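You operate a simulated robot arm through the tools that you are given. There is no shell and no other tool. Be economical: measure what you need, move in short steps, check, and stop when the job is done.

Carry out the task below with a simulated robot arm. There is one attempt and no reset: what you move stays moved.

Task
Line the caddy, tip the strainer's scraps in and shut the lid.
Fine: white liner; put the small strainer back where it stood; no scraps on the top.

Only the result counts: the job must be done as asked and must still hold three seconds after the hand-in. Knocking over, shifting, dropping, spilling or breaking anything else fails it. Lids that push on must go on centred and level and be pressed home; caps that screw on are set level and turned clockwise until they are tight.

Robot
A 7-joint arm with a two-finger parallel gripper, fixed in place. Base frame: the origin is at the foot of the arm, x ahead of it, y to its left, z up; the work surface is at about z = 910. Units: mm, rad, N and s.
Its first joint turns from -2.897 to 2.897 rad. Payload 4.4 kg.
The tool frame sits at the grasp point between the pads (the TCP): z along the fingers, y along the line on which they close. The tips reach 23 mm beyond it. Largest opening 94 mm; finger width 38, thickness 10; the body of the gripper, 54 by 96 mm, starts 39 mm behind the TCP.
Orientation is that of the tool frame in the base frame, as [roll, pitch, yaw] about the fixed x, y, z axes, in that order (R = Rz(yaw) Ry(pitch) Rx(roll)). With the fingers straight down and closing along the base's y, the tool's x points along the base's -x, its y along +y and its z along -z.

Tools
- The arm moves only by the tool apply_moves. Its argument "targets" is a list that holds one entry, the list of rows, each a list of 7 numbers: the shift along the base's x, y, z in units of 100 mm (1.0 is 100 mm), then the turn, a rotation vector about the base's x, y, z in units of 120 degrees (1.0 is 120 degrees), then the closure, from 0 (fully open) to 1 (shut). In form: [[[tx, ty, tz, wx, wy, wz, fingers], ...]]. A call has 1 to 8 rows; each row is the pose to reach, as a shift and turn from the pose commanded when the call began. A call with a number of a shift or a turn outside -1 to 1 is refused whole. Rows are played at 5 a second. More than 50 mm and 0.15 rad between two rows, or a gripper value outside its range, and nothing of the call is played. A pose out of reach is approached as far as the arm can. The call stops where the force on the tool passes 40 N (or 10 N more than at its start, if that is more) or the arm is blocked; 0.2 s more then pass. The fingers move at their own pace (about 72 mm/s each) and stop on an object; they squeeze with about 25 N. The grip force told is the motor's: it shows also when the fingers shut on nothing. Time passes only in rows, and 0.2 s behind the last, so rows that repeat a pose let the fingers close. The reply holds the time, the measured pose of the TCP, the force on the tool along the base axes, the opening and the grip force, in the units named above and with some noise, with the torque about the TCP (base axes, N m) and any sound that the robot's microphone picked up.
- Cameras (640 x 400 px; columns grow to the right, rows downward): "scene" is fixed at [218.9, -498.4, 1766.8]; the picture's right is [0.81, -0.58, 0.00], its down [-0.27, -0.38, -0.88] and it looks along [0.51, 0.72, -0.47] (base axes); focal length 373 px, centre (320, 200). "wrist" rides on the gripper at [86, 16, -75] in the tool frame; the picture's right is [-0.18, 0.98, 0.00], its down [-0.58, -0.11, -0.81] and it looks along [-0.79, -0.15, 0.59] (tool axes); focal length 243 px, centre (320, 200). There is no depth. A picture from a camera that has moved, and an enlarged one, comes with that camera's place and axes in the base frame and with its lens.
- camera(camera): a new picture of that camera. No time passes.
- enlarge(camera, box): a new picture of the part [left, top, right, bottom] of that camera's present view, enlarged. No time passes.
- job_done(): hands the job in; it is judged then, once.

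Go step by step. Nothing tells you positions but the pictures and the camera data: compare them with the known pose of the tool, close in by small moves and look again before you grip or let go. The budget is 120 turns and 68 pictures, counting those below and the enlarged ones. Unless the task says otherwise, let go and move clear before handing in, and close with one line.

The tools are called by a JSON object that holds its "fn" and its "kwargs". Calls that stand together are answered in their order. apply_moves: Moves the arm, as the interface text tells. Its arguments: {"type":"object","properties":{"targets":{"type":"array","items":{"type":"array","items":{"type":"array","items":{"type":"number"}}}}},"required":["targets"]} The other tools are called the same way: camera (camera) takes a picture; enlarge (camera, box) takes an enlarged picture of a part of a camera's view; job_done () hands the job in.

At the start:

```text
clock: 0.0
eef_pos: [529.0, 371.6, 1469.3]
orientation: [-3.141, 0.001, -3.141]
contact_force: [1.2, 0.5, 0.1]
wrist_torque: [-0.01, -0.01, 0.01]
width: 93.9
finger_force: 0.0
```

scene: 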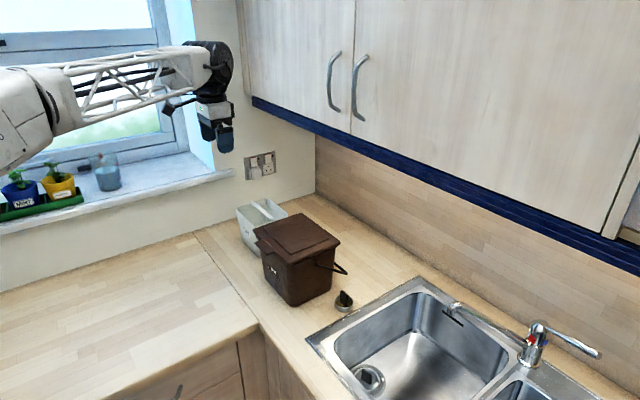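
wrist: 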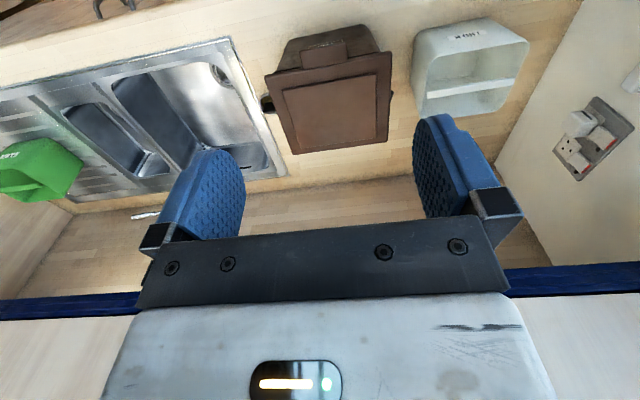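

I see a brown caddy with its lid on, a grey-white box behind it, and a small strainer (maybe the dark thing by the sink). I'll enlarge these areas first.

{"fn": "enlarge", "kwargs": {"camera": "scene", "box": [220, 180, 380, 320]}}

{"fn": "enlarge", "kwargs": {"camera": "wrist", "box": [240, 0, 560, 200]}}

{"fn": "enlarge", "kwargs": {"camera": "scene", "box": [300, 260, 620, 400]}}

```text
2.86 times, centred on (300, 250) of scene
camera zoom: at [218.9, -498.4, 1766.8], right [0.81, -0.58, 0.0], down [-0.27, -0.38, -0.88], along [0.51, 0.72, -0.47], focal length 1065 px, centre (377, 57)
```

zoom: 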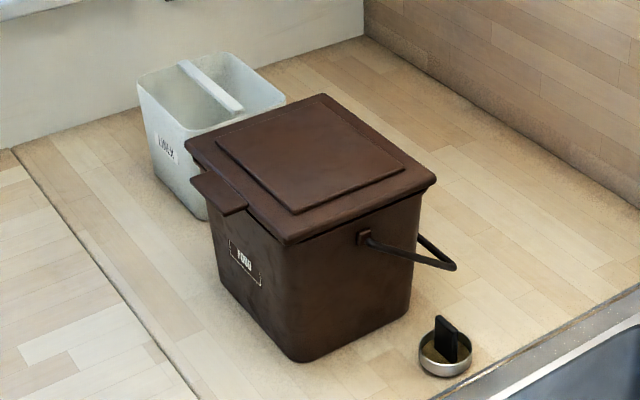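

```text
2.00 times, centred on (400, 100) of wrist
camera zoom: at [443.9, 387.7, 1544.7], right [0.18, 0.98, 0.0], down [0.58, -0.11, 0.81], along [0.79, -0.15, -0.59], focal length 485 px, centre (160, 400)
```

zoom: 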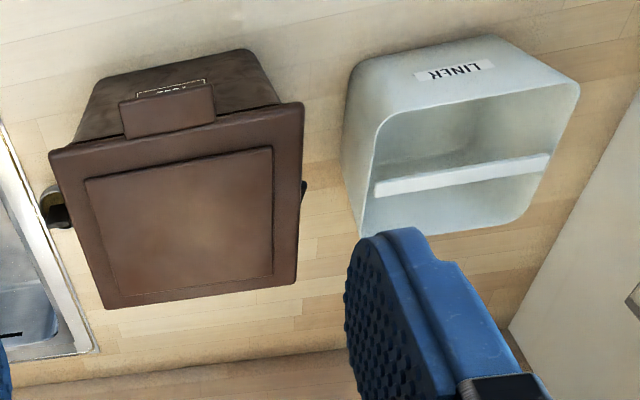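

```text
2.00 times, centred on (460, 330) of scene
camera zoom: at [218.9, -498.4, 1766.8], right [0.81, -0.58, 0.0], down [-0.27, -0.38, -0.88], along [0.51, 0.72, -0.47], focal length 745 px, centre (40, -60)
```

zoom: 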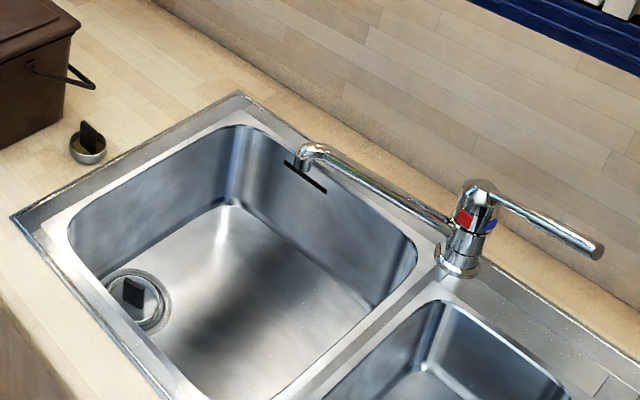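

The caddy lid spans roughly x 648–837, y 262–497, z~1090, with a front tab near y 380. The liner box is near (720, 600). I'll tilt the wrist for a view from above.

{"fn": "apply_moves", "kwargs": {"targets": [[[0.08, 0.32, -0.3, 0, 0.06, 0, 0], [0.15, 0.64, -0.6, 0, 0.12, 0, 0], [0.23, 0.96, -0.9, 0, 0.18, 0, 0], [0.31, 1.0, -1.0, 0, 0.239, 0, 0]]]}}

{"fn": "camera", "kwargs": {"camera": "wrist"}}

{"fn": "camera", "kwargs": {"camera": "scene"}}

```text
clock: 1.0
eef_pos: [557.5, 470.2, 1371.7]
orientation: [3.14, -0.502, 3.139]
contact_force: [0.3, -0.1, 1.5]
wrist_torque: [0.03, -0.06, -0.03]
width: 94.1
finger_force: 0.0
```

```text
62 pictures are left
camera wrist: at [519.2, 486.4, 1479.0], right [0.16, 0.98, -0.09], down [0.9, -0.11, 0.43], along [0.41, -0.15, -0.9], focal length 243 px, centre (320, 200)
```

wrist: 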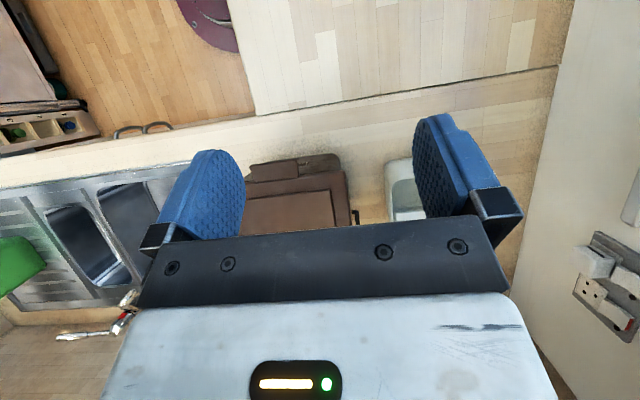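

```text
61 pictures are left
```

scene: 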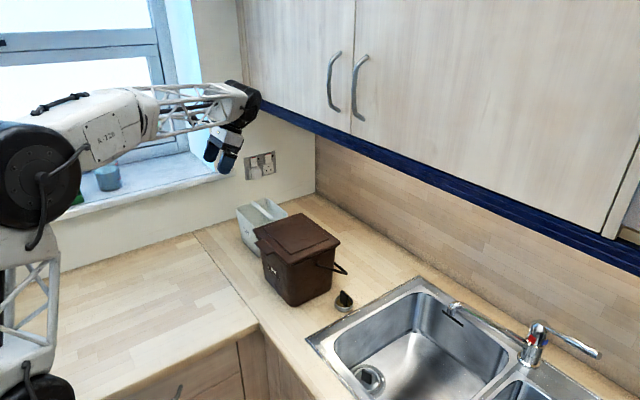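

The lower half of the wrist view is blocked, so I'll go upright again over the liner box. I'll also check the objects at the far left.

{"fn": "enlarge", "kwargs": {"camera": "wrist", "box": [0, 0, 240, 150]}}

{"fn": "apply_moves", "kwargs": {"targets": [[[0.2, 0.32, -0.2, 0, -0.06, 0, 0], [0.4, 0.64, -0.4, 0, -0.12, 0, 0], [0.6, 0.96, -0.6, 0, -0.18, 0, 0], [0.8, 1.0, -0.8, 0, -0.239, 0, 0]]]}}

{"fn": "camera", "kwargs": {"camera": "wrist"}}

```text
2.67 times, centred on (120, 75) of wrist
camera zoom: at [519.2, 486.4, 1479.0], right [0.16, 0.98, -0.09], down [0.9, -0.11, 0.43], along [0.41, -0.15, -0.9], focal length 647 px, centre (853, 533)
```

zoom: 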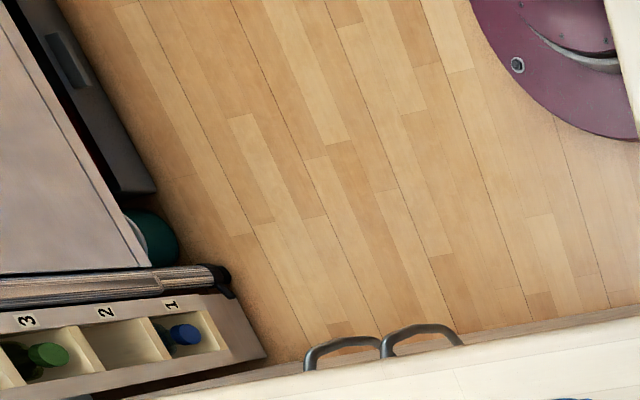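

```text
clock: 2.0
eef_pos: [641.4, 572.1, 1292.5]
orientation: [3.141, 0.002, -3.141]
contact_force: [-0.5, 0.9, 0.1]
wrist_torque: [0.0, -0.03, 0.0]
width: 93.9
finger_force: 0.0
```

```text
59 pictures are left
camera wrist: at [555.9, 587.7, 1366.9], right [0.18, 0.98, 0.0], down [0.58, -0.11, 0.81], along [0.79, -0.15, -0.59], focal length 243 px, centre (320, 200)
```

wrist: 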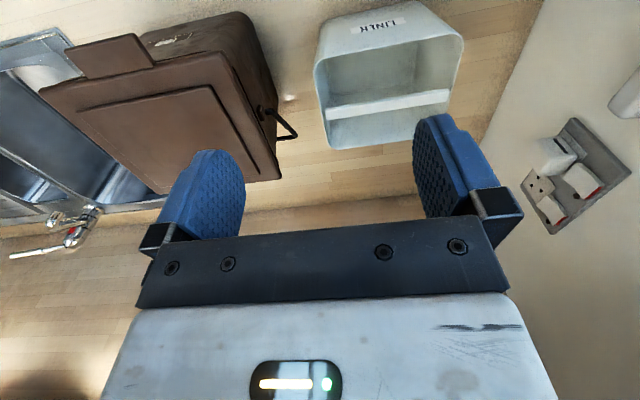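

The white "LINER" box looks like a rigid insert with a carry bar, and there's a green one beyond the sink as a decoy. Looking closer to measure.

{"fn": "enlarge", "kwargs": {"camera": "wrist", "box": [280, 0, 500, 160]}}

{"fn": "enlarge", "kwargs": {"camera": "wrist", "box": [20, 0, 320, 200]}}

```text
2.50 times, centred on (390, 80) of wrist
camera zoom: at [555.9, 587.7, 1366.9], right [0.18, 0.98, 0.0], down [0.58, -0.11, 0.81], along [0.79, -0.15, -0.59], focal length 606 px, centre (145, 500)
```

zoom: 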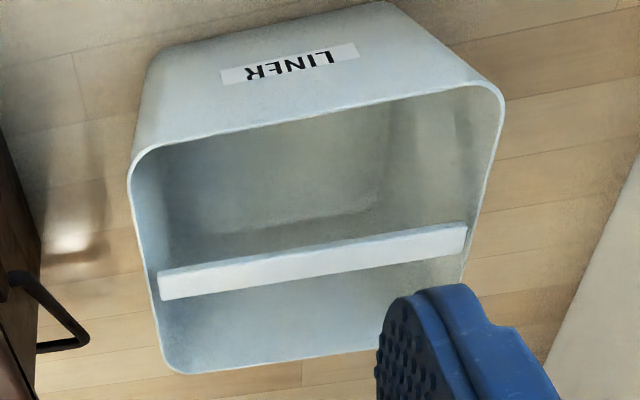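

```text
2.00 times, centred on (170, 100) of wrist
camera zoom: at [555.9, 587.7, 1366.9], right [0.18, 0.98, 0.0], down [0.58, -0.11, 0.81], along [0.79, -0.15, -0.59], focal length 485 px, centre (620, 400)
```

zoom: 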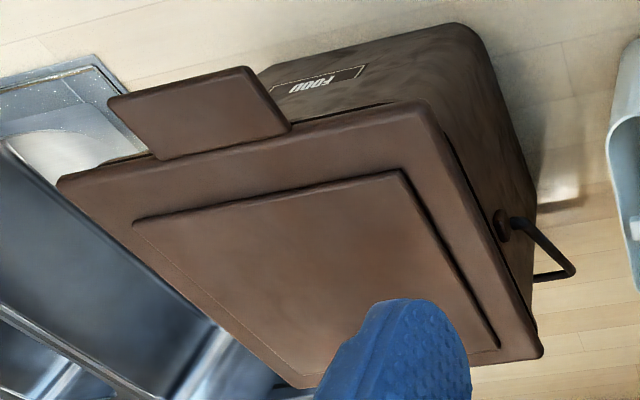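

The liner is empty and the caddy lid (z≈1104, front tab at x 614–643, y 317–396) looks hinged at the back. I'll turn the gripper horizontal, pointing +x with the fingers closing vertically, to take the tab.

{"fn": "apply_moves", "kwargs": {"targets": [[[-0.15, -0.15, -0.05, -0.0412, -0.0412, 0.0412, 0], [-0.3, -0.3, -0.1, -0.0825, -0.0825, 0.0825, 0], [-0.45, -0.45, -0.15, -0.1237, -0.1237, 0.1237, 0], [-0.6, -0.6, -0.2, -0.165, -0.165, 0.165, 0], [-0.75, -0.75, -0.25, -0.2062, -0.2062, 0.2062, 0], [-0.9, -0.9, -0.3, -0.2475, -0.2475, 0.2475, 0], [-1.0, -1.0, -0.35, -0.2887, -0.2887, 0.2887, 0]]]}}

```text
clock: 3.6
eef_pos: [538.3, 471.6, 1258.0]
orientation: [-2.354, 0.34, -2.354]
contact_force: [0.0, -0.4, -0.1]
wrist_torque: [-0.02, -0.01, 0.0]
width: 94.1
finger_force: 0.0
```

That tracked well. I'll do the second half of the turn.

{"fn": "apply_moves", "kwargs": {"targets": [[[-0.05, -0.15, -0.1, -0.0412, -0.0412, 0.0412, 0], [-0.1, -0.3, -0.2, -0.0825, -0.0825, 0.0825, 0], [-0.15, -0.45, -0.3, -0.1237, -0.1237, 0.1237, 0], [-0.2, -0.6, -0.4, -0.165, -0.165, 0.165, 0], [-0.25, -0.75, -0.6, -0.2062, -0.2062, 0.2062, 0], [-0.25, -0.9, -0.8, -0.2475, -0.2475, 0.2475, 0], [-0.25, -1.0, -1.0, -0.2887, -0.2887, 0.2887, 0]]]}}

{"fn": "camera", "kwargs": {"camera": "wrist"}}

{"fn": "camera", "kwargs": {"camera": "scene"}}

```text
clock: 5.2
eef_pos: [517.8, 374.3, 1156.7]
orientation: [-1.571, 0.001, -1.569]
contact_force: [-0.3, 0.0, -1.0]
wrist_torque: [-0.02, -0.04, 0.01]
width: 94.0
finger_force: 0.0
```

```text
56 pictures are left
camera wrist: at [444.0, 287.1, 1140.8], right [0.0, 0.18, -0.98], down [-0.81, 0.58, 0.11], along [0.59, 0.79, 0.15], focal length 243 px, centre (320, 200)
```

wrist: 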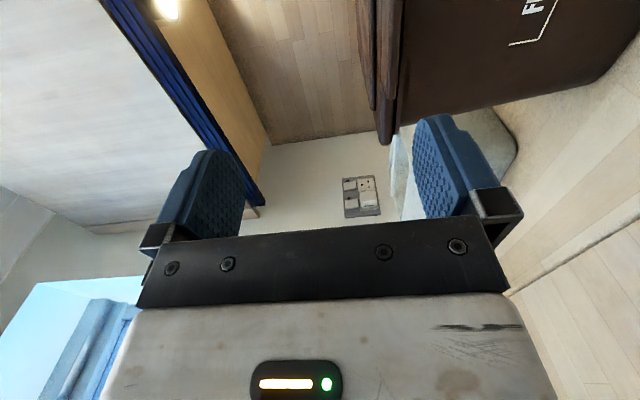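

```text
55 pictures are left
```

scene: 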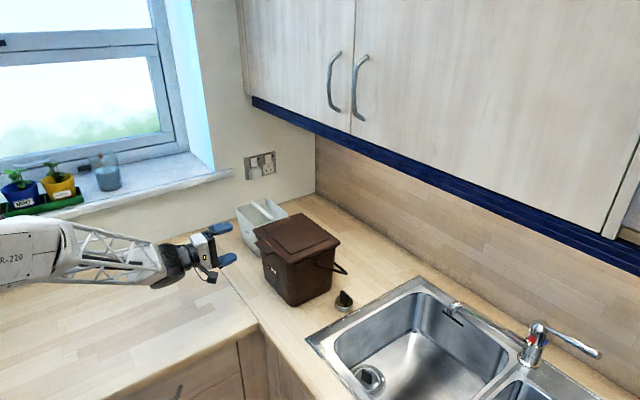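

The pose is right. I'll enlarge the wrist view to measure the tab's height.

{"fn": "enlarge", "kwargs": {"camera": "wrist", "box": [320, 0, 480, 150]}}

```text
2.67 times, centred on (400, 75) of wrist
camera zoom: at [444.0, 287.1, 1140.8], right [0.0, 0.18, -0.98], down [-0.81, 0.58, 0.11], along [0.59, 0.79, 0.15], focal length 647 px, centre (107, 533)
```

zoom: 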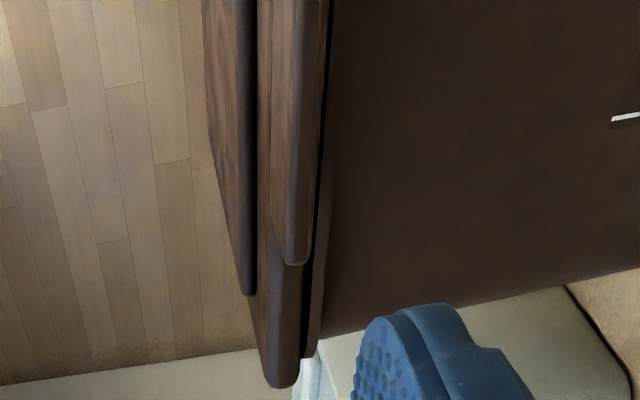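

The tab is about z 1101–1113. I'll align the gripper and move in around it.

{"fn": "apply_moves", "kwargs": {"targets": [[[0.0, -0.1, -0.25, 0, 0, 0, 0], [0.0, -0.18, -0.5, 0, 0, 0, 0], [0.3, -0.18, -0.5, 0, 0, 0, 0], [0.6, -0.18, -0.5, 0, 0, 0, 0], [0.8, -0.18, -0.5, 0, 0, 0, 0], [0.93, -0.18, -0.5, 0, 0, 0, 0]]]}}

{"fn": "camera", "kwargs": {"camera": "wrist"}}

```text
clock: 6.6
eef_pos: [606.6, 352.1, 1105.5]
orientation: [-1.571, 0.0, -1.572]
contact_force: [-0.4, -0.5, -0.3]
wrist_torque: [0.03, 0.01, 0.02]
width: 94.0
finger_force: 0.1
```

```text
53 pictures are left
camera wrist: at [533.8, 265.4, 1089.8], right [0.0, 0.18, -0.98], down [-0.81, 0.58, 0.11], along [0.59, 0.79, 0.15], focal length 243 px, centre (320, 200)
```

wrist: 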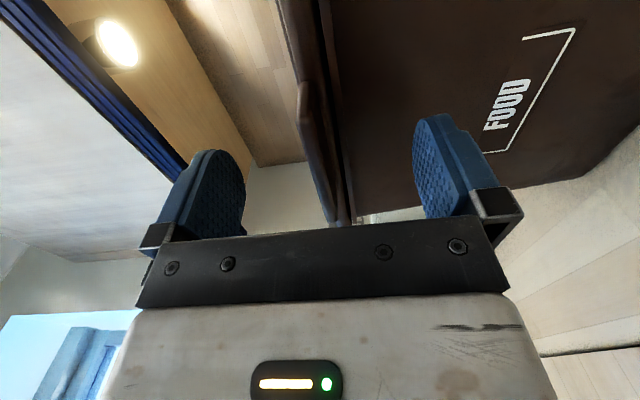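

The tab sits between the fingers. I'll close on it.

{"fn": "apply_moves", "kwargs": {"targets": [[[0.06, 0.03, 0, 0, 0, 0, 0], [0.06, 0.03, 0, 0, 0, 0, 1], [0.06, 0.03, 0, 0, 0, 0, 1], [0.06, 0.03, 0, 0, 0, 0, 1], [0.06, 0.03, 0, 0, 0, 0, 1], [0.06, 0.03, 0, 0, 0, 0, 1]]]}}

```text
clock: 8.0
eef_pos: [614.1, 355.7, 1106.4]
orientation: [-1.571, 0.0, -1.572]
contact_force: [-1.3, -0.1, 9.2]
wrist_torque: [-0.16, -0.11, -0.07]
width: 7.9
finger_force: 25.6
```

I have the tab (8 mm thick). I'll lift along a small arc about a hinge at roughly x 830 and watch the forces.

{"fn": "apply_moves", "kwargs": {"targets": [[[0.005, 0, 0.108, 0, 0.0239, 0, 1], [0.017, 0, 0.215, 0, 0.0477, 0, 1], [0.033, 0, 0.322, 0, 0.0716, 0, 1], [0.055, 0, 0.428, 0, 0.0955, 0, 1]]]}}

{"fn": "camera", "kwargs": {"camera": "scene"}}

```text
clock: 9.0
eef_pos: [620.5, 356.5, 1148.8]
orientation: [-1.771, 0.0, -1.572]
contact_force: [0.8, 3.7, 1.8]
wrist_torque: [-0.02, -0.38, 0.37]
width: 8.0
finger_force: 25.0
```

```text
52 pictures are left
```

scene: 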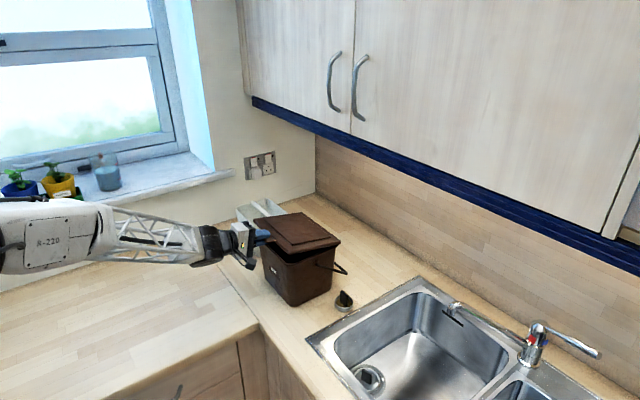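

The lid is hinged and follows cleanly with low force. Continuing the arc.

{"fn": "apply_moves", "kwargs": {"targets": [[[0.081, 0, 0.269, 0, 0.0621, 0, 1], [0.196, 0, 0.525, 0, 0.1242, 0, 1], [0.343, 0, 0.763, 0, 0.1862, 0, 1], [0.491, 0, 0.949, 0, 0.2387, 0, 1]]]}}

```text
clock: 10.0
eef_pos: [670.2, 357.6, 1243.8]
orientation: [-2.27, 0.001, -1.571]
contact_force: [-2.4, -3.0, 5.6]
wrist_torque: [-0.1, -0.59, -0.41]
width: 7.9
finger_force: 24.6
```

Continuing up to about 70°.

{"fn": "apply_moves", "kwargs": {"targets": [[[0.2, 0, 0.198, 0, 0.0621, 0, 1], [0.424, 0, 0.367, 0, 0.1242, 0, 1], [0.668, 0, 0.506, 0, 0.1862, 0, 1], [0.928, 0, 0.612, 0, 0.2483, 0, 1]]]}}

{"fn": "camera", "kwargs": {"camera": "scene"}}

```text
clock: 11.0
eef_pos: [760.4, 357.2, 1306.4]
orientation: [-2.793, 0.0, -1.569]
contact_force: [1.9, -0.3, 0.8]
wrist_torque: [0.54, -0.63, 0.07]
width: 8.2
finger_force: 25.1
```

```text
51 pictures are left
```

scene: 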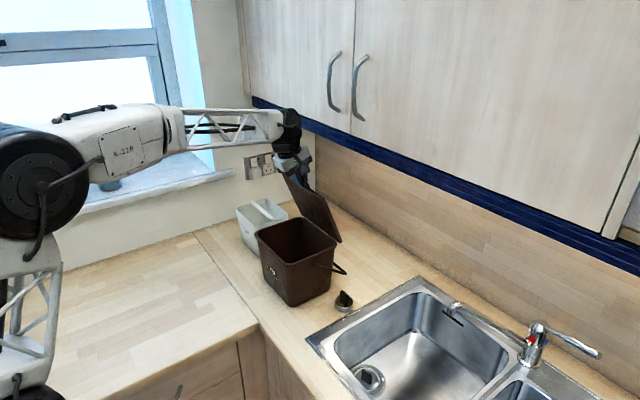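

I'll go on to about 83°, then loosen the fingers slightly to see whether the lid stays by itself. They'll still straddle the tab.

{"fn": "apply_moves", "kwargs": {"targets": [[[0.24, 0, 0.065, 0, 0.055, 0, 1], [0.486, 0, 0.102, 0, 0.1098, 0, 1], [0.486, 0, 0.102, 0, 0.1098, 0, 1], [0.486, 0, 0.102, 0, 0.1098, 0, 0.7], [0.486, 0, 0.102, 0, 0.1098, 0, 0.7]]]}}

{"fn": "enlarge", "kwargs": {"camera": "scene", "box": [220, 90, 380, 320]}}

{"fn": "camera", "kwargs": {"camera": "wrist"}}

```text
clock: 12.2
eef_pos: [810.2, 356.9, 1313.4]
orientation: [-3.022, 0.0, -1.569]
contact_force: [-0.2, -0.8, 0.4]
wrist_torque: [-0.01, 0.0, 0.0]
width: 28.0
finger_force: 0.0
```

```text
1.74 times, centred on (300, 205) of scene
camera zoom: at [218.9, -498.4, 1766.8], right [0.81, -0.58, 0.0], down [-0.27, -0.38, -0.88], along [0.51, 0.72, -0.47], focal length 648 px, centre (355, 191)
```

zoom: 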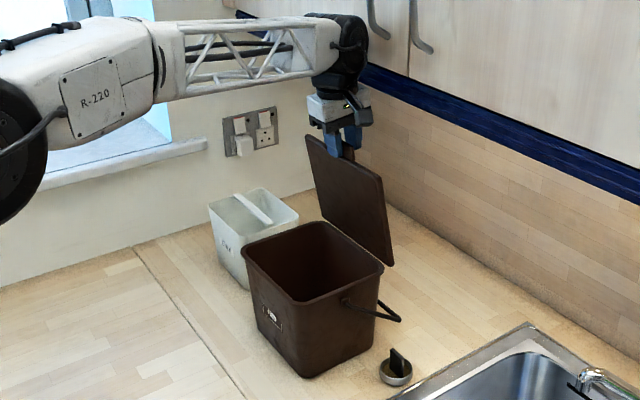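

```text
49 pictures are left
camera wrist: at [785.3, 269.7, 1387.3], right [-0.98, 0.18, -0.12], down [0.01, 0.58, 0.81], along [0.22, 0.79, -0.57], focal length 243 px, centre (320, 200)
```

wrist: 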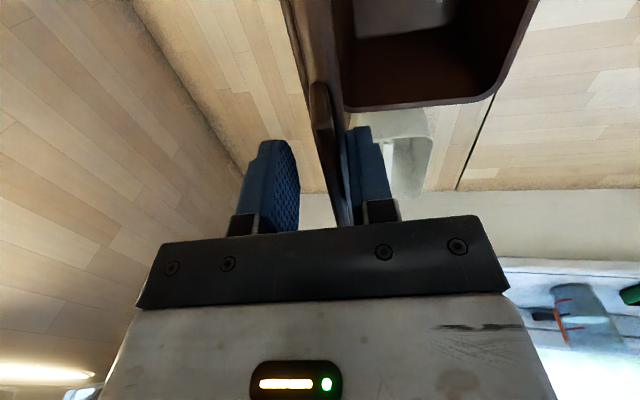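

The lid leans on the inner finger, so it must go past vertical. I'll tilt the gripper back and push the lid over with the inner finger, keeping clear of the cabinet.

{"fn": "apply_moves", "kwargs": {"targets": [[[0.05, 0, 0, 0, -0.067, 0, 0.6], [0.15, 0, 0, 0, -0.134, 0, 0.5], [0.25, 0, 0, 0, -0.2, 0, 0.4], [0.35, 0, 0, 0, -0.267, 0, 0.36], [0.45, 0, 0, 0, -0.267, 0, 0.36]]]}}

{"fn": "enlarge", "kwargs": {"camera": "scene", "box": [220, 90, 380, 320]}}

```text
clock: 13.4
eef_pos: [856.4, 357.8, 1314.1]
orientation: [-2.462, -0.001, -1.572]
contact_force: [0.0, -0.2, 0.1]
wrist_torque: [-0.01, 0.0, -0.01]
width: 60.5
finger_force: 0.1
```

```text
1.74 times, centred on (300, 205) of scene
camera zoom: at [218.9, -498.4, 1766.8], right [0.81, -0.58, 0.0], down [-0.27, -0.38, -0.88], along [0.51, 0.72, -0.47], focal length 648 px, centre (355, 191)
```

zoom: 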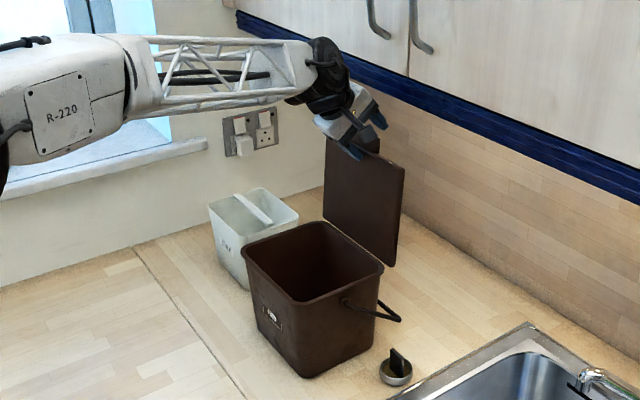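

Contact force is about zero, so I'll retreat along the tool axis and see whether the lid stays.

{"fn": "apply_moves", "kwargs": {"targets": [[[-0.12, 0, 0.16, 0, 0, 0, 0.36], [-0.24, 0, 0.31, 0, 0, 0, 0.36], [-0.37, 0, 0.47, 0, 0, 0, 0.36], [-0.5, 0, 0.6, 0, 0, 0, 0.36]]]}}

{"fn": "enlarge", "kwargs": {"camera": "scene", "box": [220, 90, 380, 320]}}

```text
clock: 14.4
eef_pos: [804.4, 358.7, 1371.6]
orientation: [-2.461, -0.001, -1.571]
contact_force: [0.2, 0.4, 0.1]
wrist_torque: [-0.03, -0.01, -0.04]
width: 60.2
finger_force: 0.0
```

```text
1.74 times, centred on (300, 205) of scene
camera zoom: at [218.9, -498.4, 1766.8], right [0.81, -0.58, 0.0], down [-0.27, -0.38, -0.88], along [0.51, 0.72, -0.47], focal length 648 px, centre (355, 191)
```

zoom: 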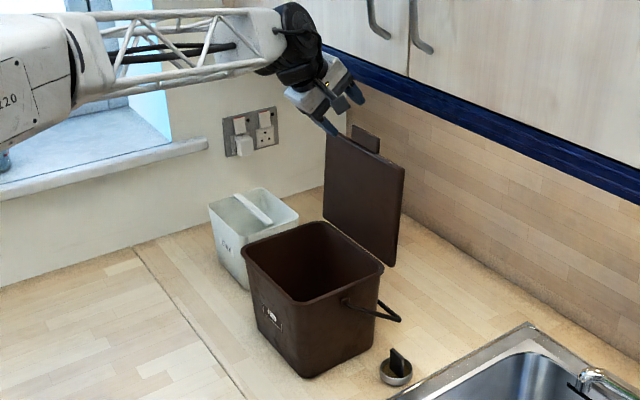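

The lid stays open, past vertical. Now I'll go to the liner's carry bar (about x 760, y 640) with the tool upright.

{"fn": "apply_moves", "kwargs": {"targets": [[[-0.15, 0.2, 0, 0, 0.065, 0, 0.36], [-0.3, 0.4, 0, 0, 0.13, 0, 0.36], [-0.4, 0.6, 0, 0, 0.195, 0, 0.36], [-0.5, 0.8, 0, 0, 0.26, 0, 0.36], [-0.5, 1.0, 0, 0, 0.3244, 0, 0.36]]]}}

{"fn": "apply_moves", "kwargs": {"targets": [[[0, 0.25, -0.25, 0, 0, 0, 0.36], [0, 0.5, -0.5, 0, 0, 0, 0.36], [0, 0.75, -0.75, 0, 0, 0, 0.36], [0, 1.0, -1.0, 0, 0, 0, 0.36]]]}}

{"fn": "camera", "kwargs": {"camera": "wrist"}}

```text
clock: 15.6
eef_pos: [755.8, 455.6, 1375.5]
orientation: [-3.141, -0.001, -1.571]
contact_force: [-0.8, 0.2, -0.3]
wrist_torque: [0.01, -0.04, -0.02]
width: 59.9
finger_force: 0.0
```

```text
clock: 16.6
eef_pos: [754.6, 556.1, 1274.7]
orientation: [-3.139, 0.002, -1.571]
contact_force: [-0.1, 1.1, 1.2]
wrist_torque: [-0.03, -0.02, 0.06]
width: 60.2
finger_force: 0.0
```

```text
46 pictures are left
camera wrist: at [740.0, 469.6, 1349.3], right [-0.98, 0.18, 0.0], down [0.11, 0.58, 0.81], along [0.15, 0.79, -0.59], focal length 243 px, centre (320, 200)
```

wrist: 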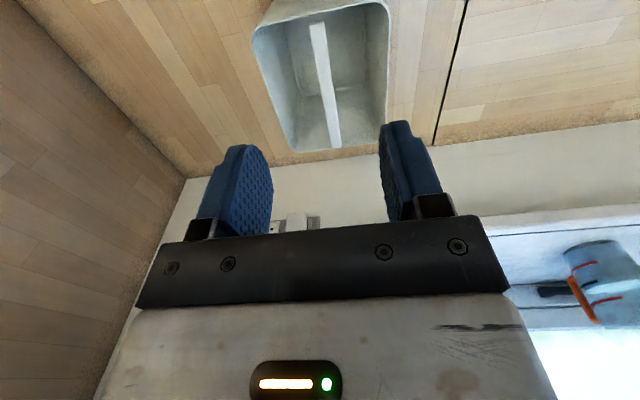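

The bar is centred near (761, 639), z≈1063. Moving above it and checking.

{"fn": "apply_moves", "kwargs": {"targets": [[[0.03, 0.4, 0, 0, 0, 0, 0.36], [0.06, 0.83, -0.2, 0, 0, 0, 0.36], [0.06, 0.83, -0.6, 0, 0, 0, 0.36], [0.06, 0.83, -1.0, 0, 0, 0, 0.36]]]}}

{"fn": "camera", "kwargs": {"camera": "wrist"}}

```text
clock: 17.6
eef_pos: [762.9, 644.7, 1174.9]
orientation: [-3.14, 0.0, -1.571]
contact_force: [1.4, 1.2, 0.8]
wrist_torque: [0.02, -0.02, 0.0]
width: 60.5
finger_force: 0.1
```

```text
45 pictures are left
camera wrist: at [747.3, 557.2, 1249.4], right [-0.98, 0.18, 0.0], down [0.11, 0.58, 0.81], along [0.15, 0.79, -0.59], focal length 243 px, centre (320, 200)
```

wrist: 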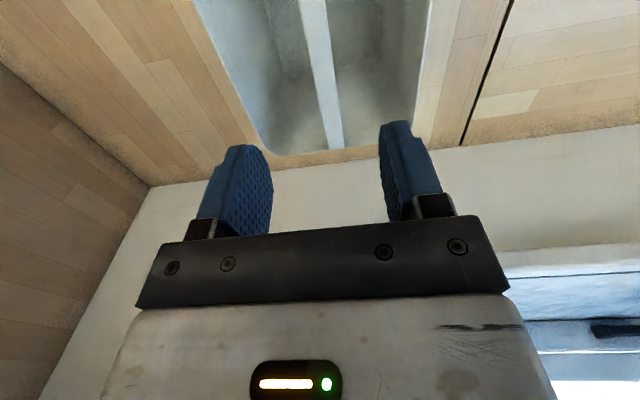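

Aligned. I'll descend to z≈1058 around the bar and grip.

{"fn": "apply_moves", "kwargs": {"targets": [[[0, -0.05, -0.4, 0, 0, 0, 0.36], [0, -0.05, -0.75, 0, 0, 0, 0.36], [0, -0.05, -1.0, 0, 0, 0, 0.36]]]}}

{"fn": "apply_moves", "kwargs": {"targets": [[[0, 0, -0.17, 0, 0, 0, 0.36], [0, 0, -0.17, 0, 0, 0, 1], [0, 0, -0.17, 0, 0, 0, 1], [0, 0, -0.17, 0, 0, 0, 1], [0, 0, -0.17, 0, 0, 0, 1]]]}}

{"fn": "camera", "kwargs": {"camera": "scene"}}

```text
clock: 18.4
eef_pos: [762.8, 635.0, 1071.4]
orientation: [-3.139, -0.001, -1.571]
contact_force: [0.0, -0.5, -0.2]
wrist_torque: [-0.05, 0.05, -0.01]
width: 60.1
finger_force: 0.1
```

```text
clock: 19.6
eef_pos: [764.4, 635.1, 1055.2]
orientation: [3.141, -0.001, -1.57]
contact_force: [-0.3, 0.4, -0.3]
wrist_torque: [0.04, 0.03, -0.01]
width: 15.2
finger_force: 25.0
```

```text
44 pictures are left
```

scene: 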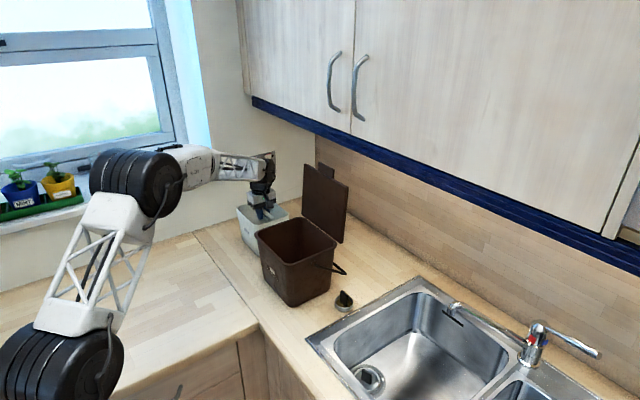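

Gripped at 15 mm. I'll lift straight up over 200 mm, easing x toward the caddy centre.

{"fn": "apply_moves", "kwargs": {"targets": [[[0, 0, 0.2, 0, 0, 0, 1], [0, 0, 0.45, 0, 0, 0, 1], [0, 0, 0.7, 0, 0, 0, 1], [0, 0, 1.0, 0, 0, 0, 1]]]}}

{"fn": "apply_moves", "kwargs": {"targets": [[[-0.1, 0, 0.3, 0, 0, 0, 1], [-0.2, 0, 0.6, 0, 0, 0, 1], [-0.3, 0, 1.0, 0, 0, 0, 1]]]}}

{"fn": "apply_moves", "kwargs": {"targets": [[[0, -0.2, 0.15, 0, 0, 0, 1], [0, -0.5, 0.25, 0, 0, 0, 1], [0, -0.75, 0.25, 0, 0, 0, 1], [0, -1.0, 0.25, 0, 0, 0, 1]]]}}

{"fn": "camera", "kwargs": {"camera": "scene"}}

```text
clock: 20.6
eef_pos: [762.3, 632.9, 1153.0]
orientation: [3.14, 0.0, -1.572]
contact_force: [-0.6, -0.3, -2.3]
wrist_torque: [0.03, 0.01, 0.01]
width: 15.2
finger_force: 25.2
```

```text
clock: 21.4
eef_pos: [732.4, 634.5, 1253.1]
orientation: [-3.141, -0.002, -1.57]
contact_force: [-0.8, 0.2, -1.8]
wrist_torque: [-0.04, 0.0, 0.03]
width: 15.4
finger_force: 25.2
```

```text
clock: 22.4
eef_pos: [731.3, 534.1, 1280.8]
orientation: [-3.14, 0.001, -1.572]
contact_force: [0.7, -0.2, -1.1]
wrist_torque: [0.01, 0.05, -0.02]
width: 15.5
finger_force: 25.4
```

```text
43 pictures are left
```

scene: 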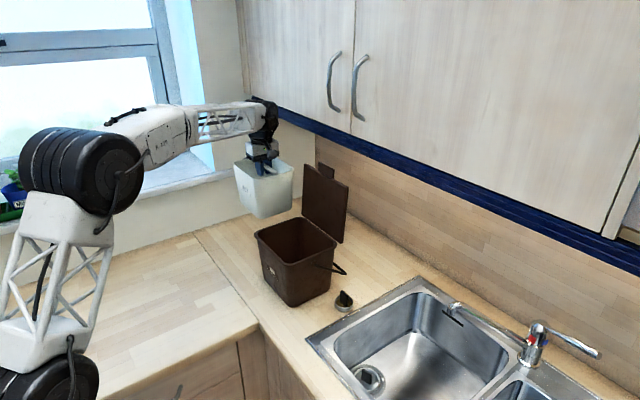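

The liner's bottom is at about 1136, clear of the rim. Moving over the caddy centre (733, 367).

{"fn": "apply_moves", "kwargs": {"targets": [[[0, -0.25, 0, 0, 0, 0, 1], [0, -0.5, 0, 0, 0, 0, 1], [0, -0.75, 0, 0, 0, 0, 1], [0, -1.0, 0, 0, 0, 0, 1]]]}}

{"fn": "apply_moves", "kwargs": {"targets": [[[0, -0.25, 0, 0, 0, 0, 1], [0, -0.5, 0, 0, 0, 0, 1], [0, -0.68, 0, 0, 0, 0, 1], [0, -0.68, 0, 0, 0, 0, 1]]]}}

{"fn": "enlarge", "kwargs": {"camera": "scene", "box": [220, 120, 380, 320]}}

{"fn": "camera", "kwargs": {"camera": "wrist"}}

```text
clock: 23.4
eef_pos: [731.5, 435.4, 1280.6]
orientation: [-3.141, -0.001, -1.572]
contact_force: [-0.1, -0.3, -0.2]
wrist_torque: [0.01, 0.02, -0.02]
width: 15.3
finger_force: 25.0
```

```text
clock: 24.4
eef_pos: [731.4, 368.5, 1282.4]
orientation: [-3.142, 0.0, -1.57]
contact_force: [-0.7, 1.1, -0.3]
wrist_torque: [0.04, 0.0, 0.02]
width: 15.1
finger_force: 24.3
```

```text
2.00 times, centred on (300, 220) of scene
camera zoom: at [218.9, -498.4, 1766.8], right [0.81, -0.58, 0.0], down [-0.27, -0.38, -0.88], along [0.51, 0.72, -0.47], focal length 745 px, centre (360, 160)
```

zoom: 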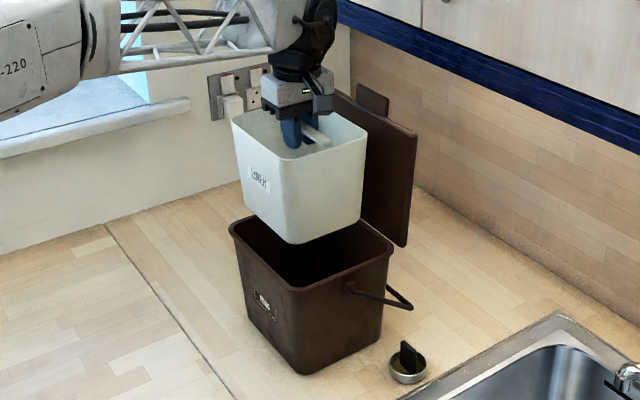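

```text
41 pictures are left
camera wrist: at [715.7, 281.3, 1357.7], right [-0.98, 0.18, 0.0], down [0.11, 0.58, 0.81], along [0.15, 0.79, -0.59], focal length 243 px, centre (320, 200)
```

wrist: 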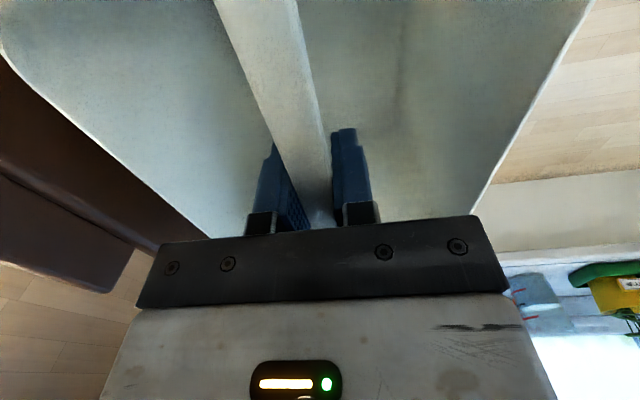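

The liner is centred to within a few mm of the opening. I'll shift +6 mm in x and lower it step by step.

{"fn": "apply_moves", "kwargs": {"targets": [[[0.05, -0.02, 0, 0, 0, 0, 1], [0.05, -0.02, -0.2, 0, 0, 0, 1], [0.05, -0.02, -0.4, 0, 0, 0, 1], [0.05, -0.02, -0.6, 0, 0, 0, 1], [0.05, -0.02, -0.8, 0, 0, 0, 1]]]}}

{"fn": "enlarge", "kwargs": {"camera": "scene", "box": [220, 120, 380, 320]}}

```text
clock: 25.6
eef_pos: [738.5, 367.4, 1202.2]
orientation: [-3.14, 0.001, -1.572]
contact_force: [-0.6, -0.6, 0.4]
wrist_torque: [-0.01, -0.01, 0.01]
width: 15.3
finger_force: 24.9
```

```text
2.00 times, centred on (300, 220) of scene
camera zoom: at [218.9, -498.4, 1766.8], right [0.81, -0.58, 0.0], down [-0.27, -0.38, -0.88], along [0.51, 0.72, -0.47], focal length 745 px, centre (360, 160)
```

zoom: 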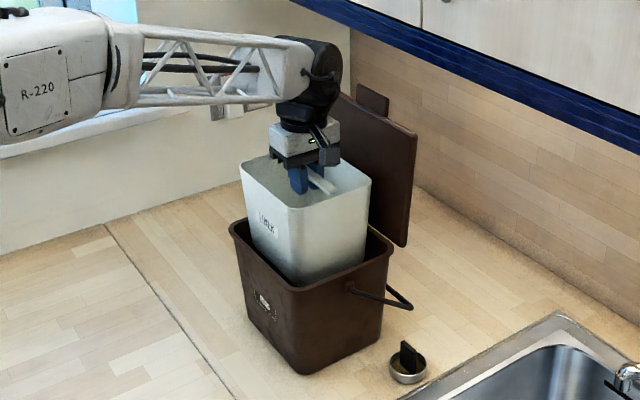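

It is entering cleanly. Continuing down with a force check.

{"fn": "apply_moves", "kwargs": {"targets": [[[0, 0, -0.2, 0, 0, 0, 1], [0, 0, -0.4, 0, 0, 0, 1], [0, 0, -0.6, 0, 0, 0, 1], [0, 0, -0.8, 0, 0, 0, 1], [0, 0, -0.95, 0, 0, 0, 1]]]}}

{"fn": "enlarge", "kwargs": {"camera": "scene", "box": [220, 120, 380, 320]}}

```text
clock: 26.8
eef_pos: [736.6, 366.1, 1107.3]
orientation: [3.141, -0.001, -1.569]
contact_force: [0.4, 0.1, -0.5]
wrist_torque: [0.02, 0.01, 0.03]
width: 15.5
finger_force: 25.5
```

```text
2.00 times, centred on (300, 220) of scene
camera zoom: at [218.9, -498.4, 1766.8], right [0.81, -0.58, 0.0], down [-0.27, -0.38, -0.88], along [0.51, 0.72, -0.47], focal length 745 px, centre (360, 160)
```

zoom: 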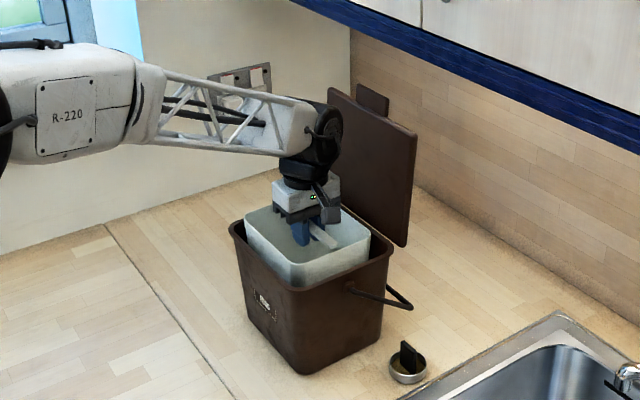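

Nearly in. A few mm of +x, then slowly down to contact.

{"fn": "apply_moves", "kwargs": {"targets": [[[0.02, 0, 0, 0, 0, 0, 1], [0.03, 0, -0.12, 0, 0, 0, 1], [0.03, 0, -0.24, 0, 0, 0, 1], [0.03, 0, -0.34, 0, 0, 0, 1], [0.03, 0, -0.4, 0, 0, 0, 1], [0.03, 0, -0.45, 0, 0, 0, 1]]]}}

```text
clock: 28.2
eef_pos: [739.5, 365.0, 1061.5]
orientation: [-3.14, 0.001, -1.572]
contact_force: [0.5, -0.6, -0.6]
wrist_torque: [0.0, -0.01, 0.0]
width: 15.5
finger_force: 25.2
```

No contact yet, so I'll creep further down.

{"fn": "apply_moves", "kwargs": {"targets": [[[0, 0, -0.02, 0, 0, 0, 1], [0, 0, -0.04, 0, 0, 0, 1], [0, 0, -0.06, 0, 0, 0, 1], [0, 0, -0.08, 0, 0, 0, 1]]]}}

```text
clock: 29.2
eef_pos: [739.0, 363.9, 1055.6]
orientation: [-3.138, 0.003, -1.571]
contact_force: [1.2, 1.1, 21.6]
wrist_torque: [0.01, 0.0, -0.01]
width: 16.0
finger_force: 25.1
```

Seated on the floor. Easing up 3 mm, releasing and rising.

{"fn": "apply_moves", "kwargs": {"targets": [[[0, 0, 0.03, 0, 0, 0, 1], [0, 0, 0.03, 0, 0, 0, 0.5], [0, 0, 0.03, 0, 0, 0, 0.5], [0, 0, 0.03, 0, 0, 0, 0.5], [0, 0, 0.3, 0, 0, 0, 0.5], [0, 0, 0.6, 0, 0, 0, 0.5], [0, 0, 1.0, 0, 0, 0, 0.5]]]}}

{"fn": "apply_moves", "kwargs": {"targets": [[[-0.1, 0, 0.25, 0, 0, 0, 0.5], [-0.2, -0.2, 0.5, 0, 0, 0, 0.5], [-0.3, -0.5, 0.7, 0, 0, 0, 0.5], [-0.3, -0.75, 0.7, 0, 0, 0, 0.5], [-0.3, -1.0, 0.7, 0, 0, 0, 0.5]]]}}

{"fn": "enlarge", "kwargs": {"camera": "scene", "box": [220, 120, 380, 320]}}

{"fn": "camera", "kwargs": {"camera": "wrist"}}

```text
clock: 30.8
eef_pos: [737.3, 362.2, 1153.2]
orientation: [-3.141, 0.001, -1.571]
contact_force: [0.1, 1.4, -0.2]
wrist_torque: [0.0, 0.0, 0.01]
width: 46.7
finger_force: 0.0
```

```text
clock: 32.0
eef_pos: [708.8, 264.9, 1223.1]
orientation: [3.141, 0.0, -1.57]
contact_force: [-0.4, -0.4, -1.0]
wrist_torque: [-0.04, 0.01, 0.0]
width: 47.0
finger_force: 0.1
```

```text
2.00 times, centred on (300, 220) of scene
camera zoom: at [218.9, -498.4, 1766.8], right [0.81, -0.58, 0.0], down [-0.27, -0.38, -0.88], along [0.51, 0.72, -0.47], focal length 745 px, centre (360, 160)
```

zoom: 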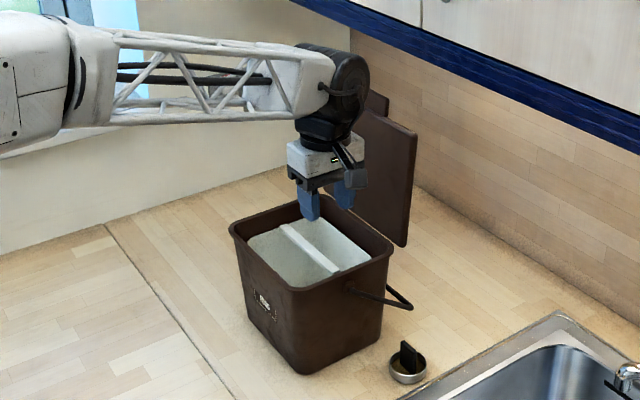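

```text
37 pictures are left
camera wrist: at [695.1, 178.0, 1298.0], right [-0.98, 0.18, 0.0], down [0.11, 0.58, 0.81], along [0.15, 0.79, -0.59], focal length 243 px, centre (320, 200)
```

wrist: 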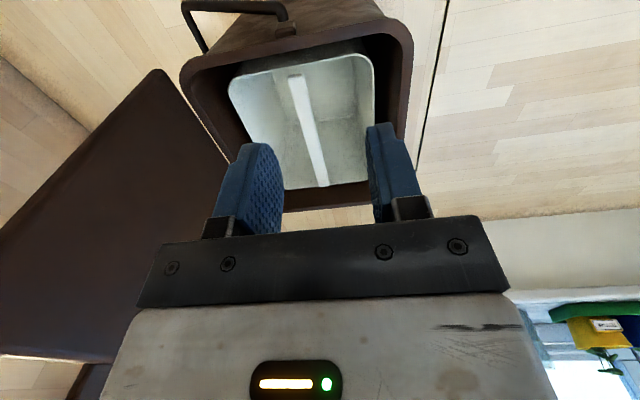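

The liner is seated inside the caddy. Now I'll inspect the two strainers, starting with the one on the counter.

{"fn": "apply_moves", "kwargs": {"targets": [[[0.15, -0.25, 0, 0, 0, 0, 0.5], [0.3, -0.5, 0, 0, 0, 0, 0.5], [0.45, -0.75, 0, 0, 0, 0, 0.5], [0.6, -1.0, 0, 0, 0, 0, 0.5]]]}}

{"fn": "apply_moves", "kwargs": {"targets": [[[0, -0.3, -0.2, 0, 0, 0, 0.5], [0, -0.6, -0.4, 0, 0, 0, 0.5], [0, -0.9, -0.6, 0, 0, 0, 0.5], [0, -1.0, -0.7, 0, 0, 0, 0.5]]]}}

{"fn": "camera", "kwargs": {"camera": "wrist"}}

{"fn": "enlarge", "kwargs": {"camera": "wrist", "box": [250, 30, 410, 130]}}

```text
clock: 33.0
eef_pos: [769.7, 164.2, 1223.0]
orientation: [-3.141, -0.002, -1.569]
contact_force: [0.1, -0.2, -0.1]
wrist_torque: [0.04, -0.01, 0.0]
width: 46.9
finger_force: 0.1
```

```text
clock: 34.0
eef_pos: [768.8, 66.3, 1148.9]
orientation: [-3.139, 0.002, -1.571]
contact_force: [-0.3, -1.0, 0.6]
wrist_torque: [-0.03, 0.0, 0.01]
width: 46.7
finger_force: 0.2
```

```text
36 pictures are left
camera wrist: at [753.3, -20.5, 1225.6], right [-0.98, 0.18, 0.0], down [0.11, 0.58, 0.81], along [0.15, 0.79, -0.59], focal length 243 px, centre (320, 200)
```

wrist: 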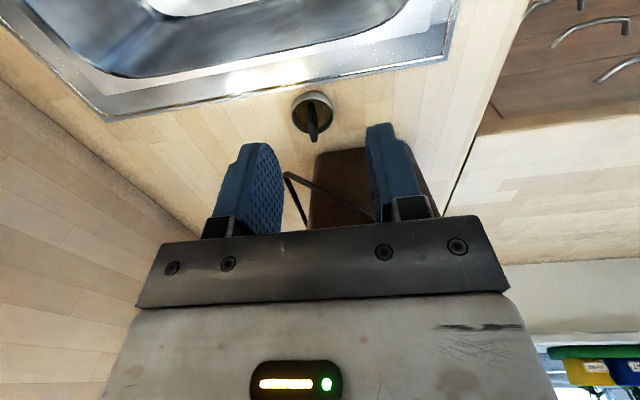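

```text
4.00 times, centred on (330, 80) of wrist
camera zoom: at [753.3, -20.5, 1225.6], right [-0.98, 0.18, 0.0], down [0.11, 0.58, 0.81], along [0.15, 0.79, -0.59], focal length 970 px, centre (280, 680)
```

zoom: 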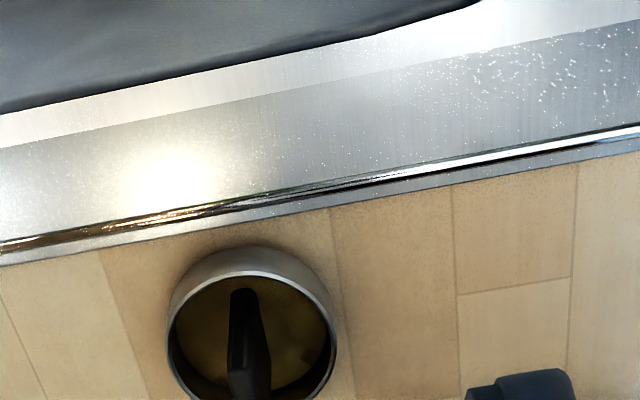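

Counter strainer is at about (785, 177) with a dark centre tab. Now the one in the sink drain.

{"fn": "apply_moves", "kwargs": {"targets": [[[0, -0.4, 0, 0, 0, 0, 0.5], [0, -0.8, 0, 0, 0, 0, 0.5], [0, -1.0, 0, 0, 0, 0, 0.5]]]}}

{"fn": "apply_moves", "kwargs": {"targets": [[[0, -0.4, 0, 0, 0, 0, 0.5], [0, -0.6, 0, 0, 0, 0, 0.5]]]}}

{"fn": "camera", "kwargs": {"camera": "wrist"}}

{"fn": "enlarge", "kwargs": {"camera": "wrist", "box": [240, 0, 400, 100]}}

```text
clock: 34.8
eef_pos: [767.2, -32.2, 1148.7]
orientation: [3.141, 0.001, -1.572]
contact_force: [-0.4, -0.1, -0.8]
wrist_torque: [-0.02, -0.01, -0.03]
width: 47.0
finger_force: 0.1
```

```text
clock: 35.4
eef_pos: [769.0, -94.2, 1152.5]
orientation: [-3.14, 0.0, -1.572]
contact_force: [-1.2, -0.5, -0.2]
wrist_torque: [0.0, -0.02, 0.01]
width: 46.9
finger_force: 0.0
```

```text
34 pictures are left
camera wrist: at [754.9, -181.4, 1227.2], right [-0.98, 0.18, 0.0], down [0.11, 0.58, 0.81], along [0.15, 0.79, -0.59], focal length 243 px, centre (320, 200)
```

wrist: 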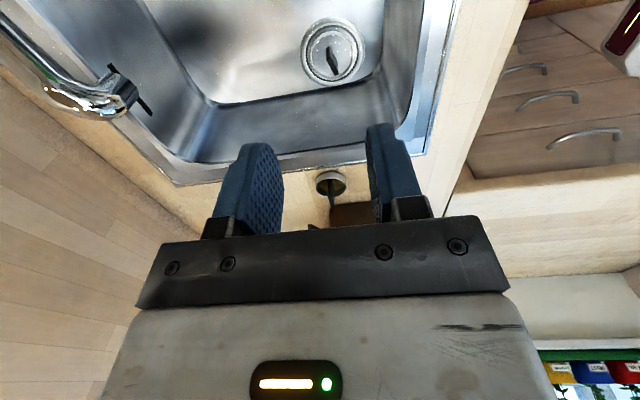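

```text
4.00 times, centred on (320, 50) of wrist
camera zoom: at [754.9, -181.4, 1227.2], right [-0.98, 0.18, 0.0], down [0.11, 0.58, 0.81], along [0.15, 0.79, -0.59], focal length 970 px, centre (320, 800)
```

zoom: 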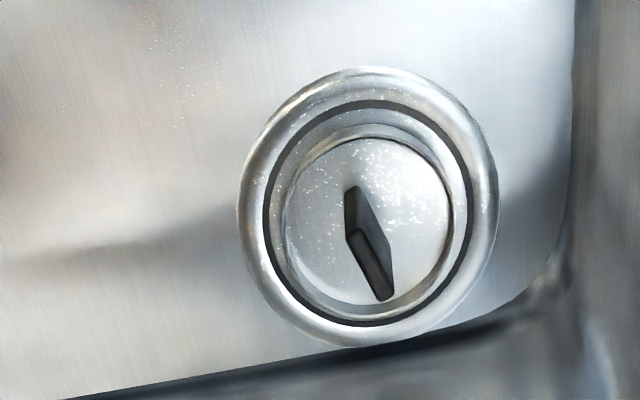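

The drain strainer is empty, so the counter one (dia ~60 mm, blade along y) holds the scraps. Moving for a closer look.

{"fn": "apply_moves", "kwargs": {"targets": [[[0.1, 0.35, 0, 0, 0, 0, 0.5], [0.2, 0.7, 0, 0, 0, 0, 0.5], [0.26, 1.0, 0, 0, 0, 0, 0.5]]]}}

{"fn": "apply_moves", "kwargs": {"targets": [[[0, 0.3, -0.3, 0, 0, 0, 0.5], [0, 0.6, -0.6, 0, 0, 0, 0.5], [0, 1.0, -0.9, 0, 0, 0, 0.5]]]}}

{"fn": "camera", "kwargs": {"camera": "wrist"}}

{"fn": "enlarge", "kwargs": {"camera": "wrist", "box": [240, 40, 400, 140]}}

```text
clock: 36.2
eef_pos: [797.2, 7.5, 1152.8]
orientation: [-3.14, 0.0, -1.572]
contact_force: [-0.2, -0.1, 0.3]
wrist_torque: [-0.01, -0.01, -0.01]
width: 46.7
finger_force: 0.1
```

```text
clock: 37.0
eef_pos: [794.8, 106.0, 1061.1]
orientation: [-3.14, 0.002, -1.569]
contact_force: [0.1, 1.1, 0.0]
wrist_torque: [0.02, 0.0, -0.01]
width: 47.0
finger_force: 0.1
```

```text
32 pictures are left
camera wrist: at [779.7, 18.0, 1136.3], right [-0.98, 0.18, 0.0], down [0.11, 0.58, 0.81], along [0.15, 0.79, -0.59], focal length 243 px, centre (320, 200)
```

wrist: 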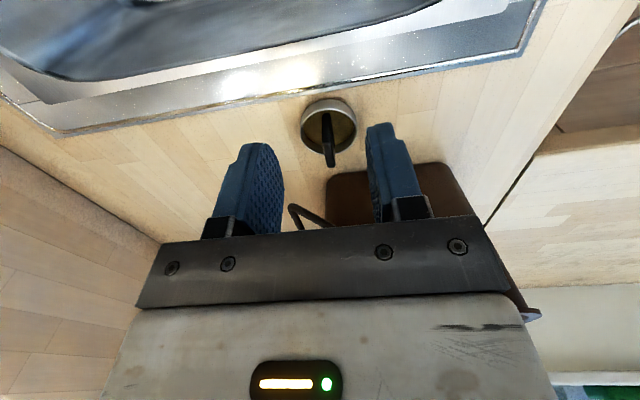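

```text
4.00 times, centred on (320, 90) of wrist
camera zoom: at [779.7, 18.0, 1136.3], right [-0.98, 0.18, 0.0], down [0.11, 0.58, 0.81], along [0.15, 0.79, -0.59], focal length 970 px, centre (320, 640)
```

zoom: 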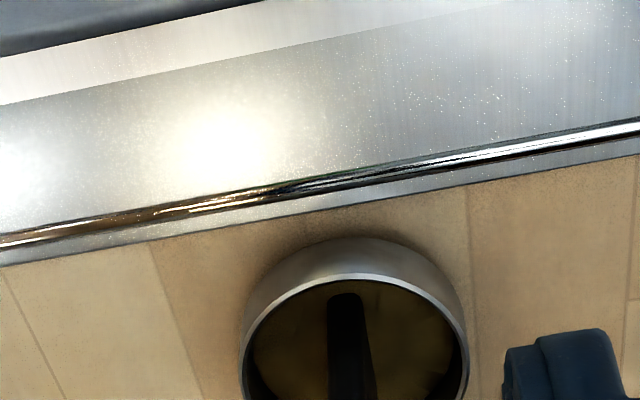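

{"fn": "enlarge", "kwargs": {"camera": "wrist", "box": [280, 85, 376, 175]}}

{"fn": "enlarge", "kwargs": {"camera": "scene", "box": [315, 275, 375, 320]}}

```text
4.44 times, centred on (328, 130) of wrist
camera zoom: at [779.7, 18.0, 1136.3], right [-0.98, 0.18, 0.0], down [0.11, 0.58, 0.81], along [0.15, 0.79, -0.59], focal length 1078 px, centre (284, 511)
```

zoom: 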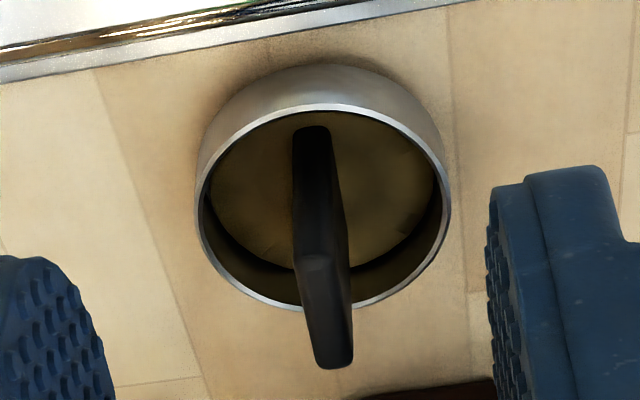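

```text
8.89 times, centred on (345, 298) of scene
camera zoom: at [218.9, -498.4, 1766.8], right [0.81, -0.58, 0.0], down [-0.27, -0.38, -0.88], along [0.51, 0.72, -0.47], focal length 3312 px, centre (98, -667)
```

zoom: 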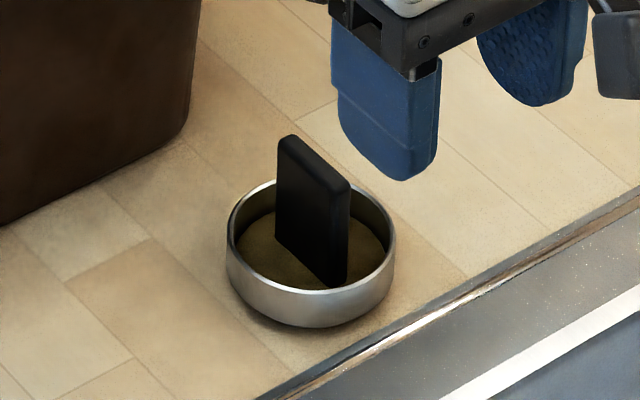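

The strainer's blade is at about (801, 173), top z≈972, with brownish scraps in the cup. Before gripping it I'll test, empty-handed, whether the arm can reach the pouring pose (tool pointing +x, camera up).

{"fn": "apply_moves", "kwargs": {"targets": [[[-0.1, 0, 0.3, 0, 0, 0.0625, 0.5], [-0.25, 0.1, 0.6, 0, 0, 0.125, 0.5], [-0.4, 0.25, 0.9, 0, 0, 0.1875, 0.5], [-0.55, 0.4, 1.0, 0, 0, 0.25, 0.5], [-0.7, 0.55, 1.0, 0, 0, 0.3125, 0.5], [-0.85, 0.7, 1.0, 0, 0, 0.375, 0.5], [-1.0, 0.85, 1.0, 0, 0, 0.4375, 0.5], [-1.0, 1.0, 1.0, 0, 0, 0.5, 0.5]]]}}

{"fn": "apply_moves", "kwargs": {"targets": [[[0, 0.15, 0.2, 0, 0, 0.0625, 0.5], [0, 0.35, 0.4, 0, 0, 0.125, 0.5], [0, 0.6, 0.5, 0, 0, 0.1875, 0.5], [0, 0.8, 0.5, 0, 0, 0.25, 0.5]]]}}

```text
clock: 38.8
eef_pos: [694.5, 206.4, 1165.7]
orientation: [-3.141, -0.001, -0.523]
contact_force: [0.0, 0.2, -0.4]
wrist_torque: [0.0, 0.0, 0.02]
width: 46.9
finger_force: 0.1
```

```text
clock: 39.8
eef_pos: [694.1, 287.3, 1213.2]
orientation: [-3.141, 0.001, 0.002]
contact_force: [-0.2, -0.3, 0.1]
wrist_torque: [0.0, 0.03, 0.0]
width: 46.9
finger_force: 0.0
```

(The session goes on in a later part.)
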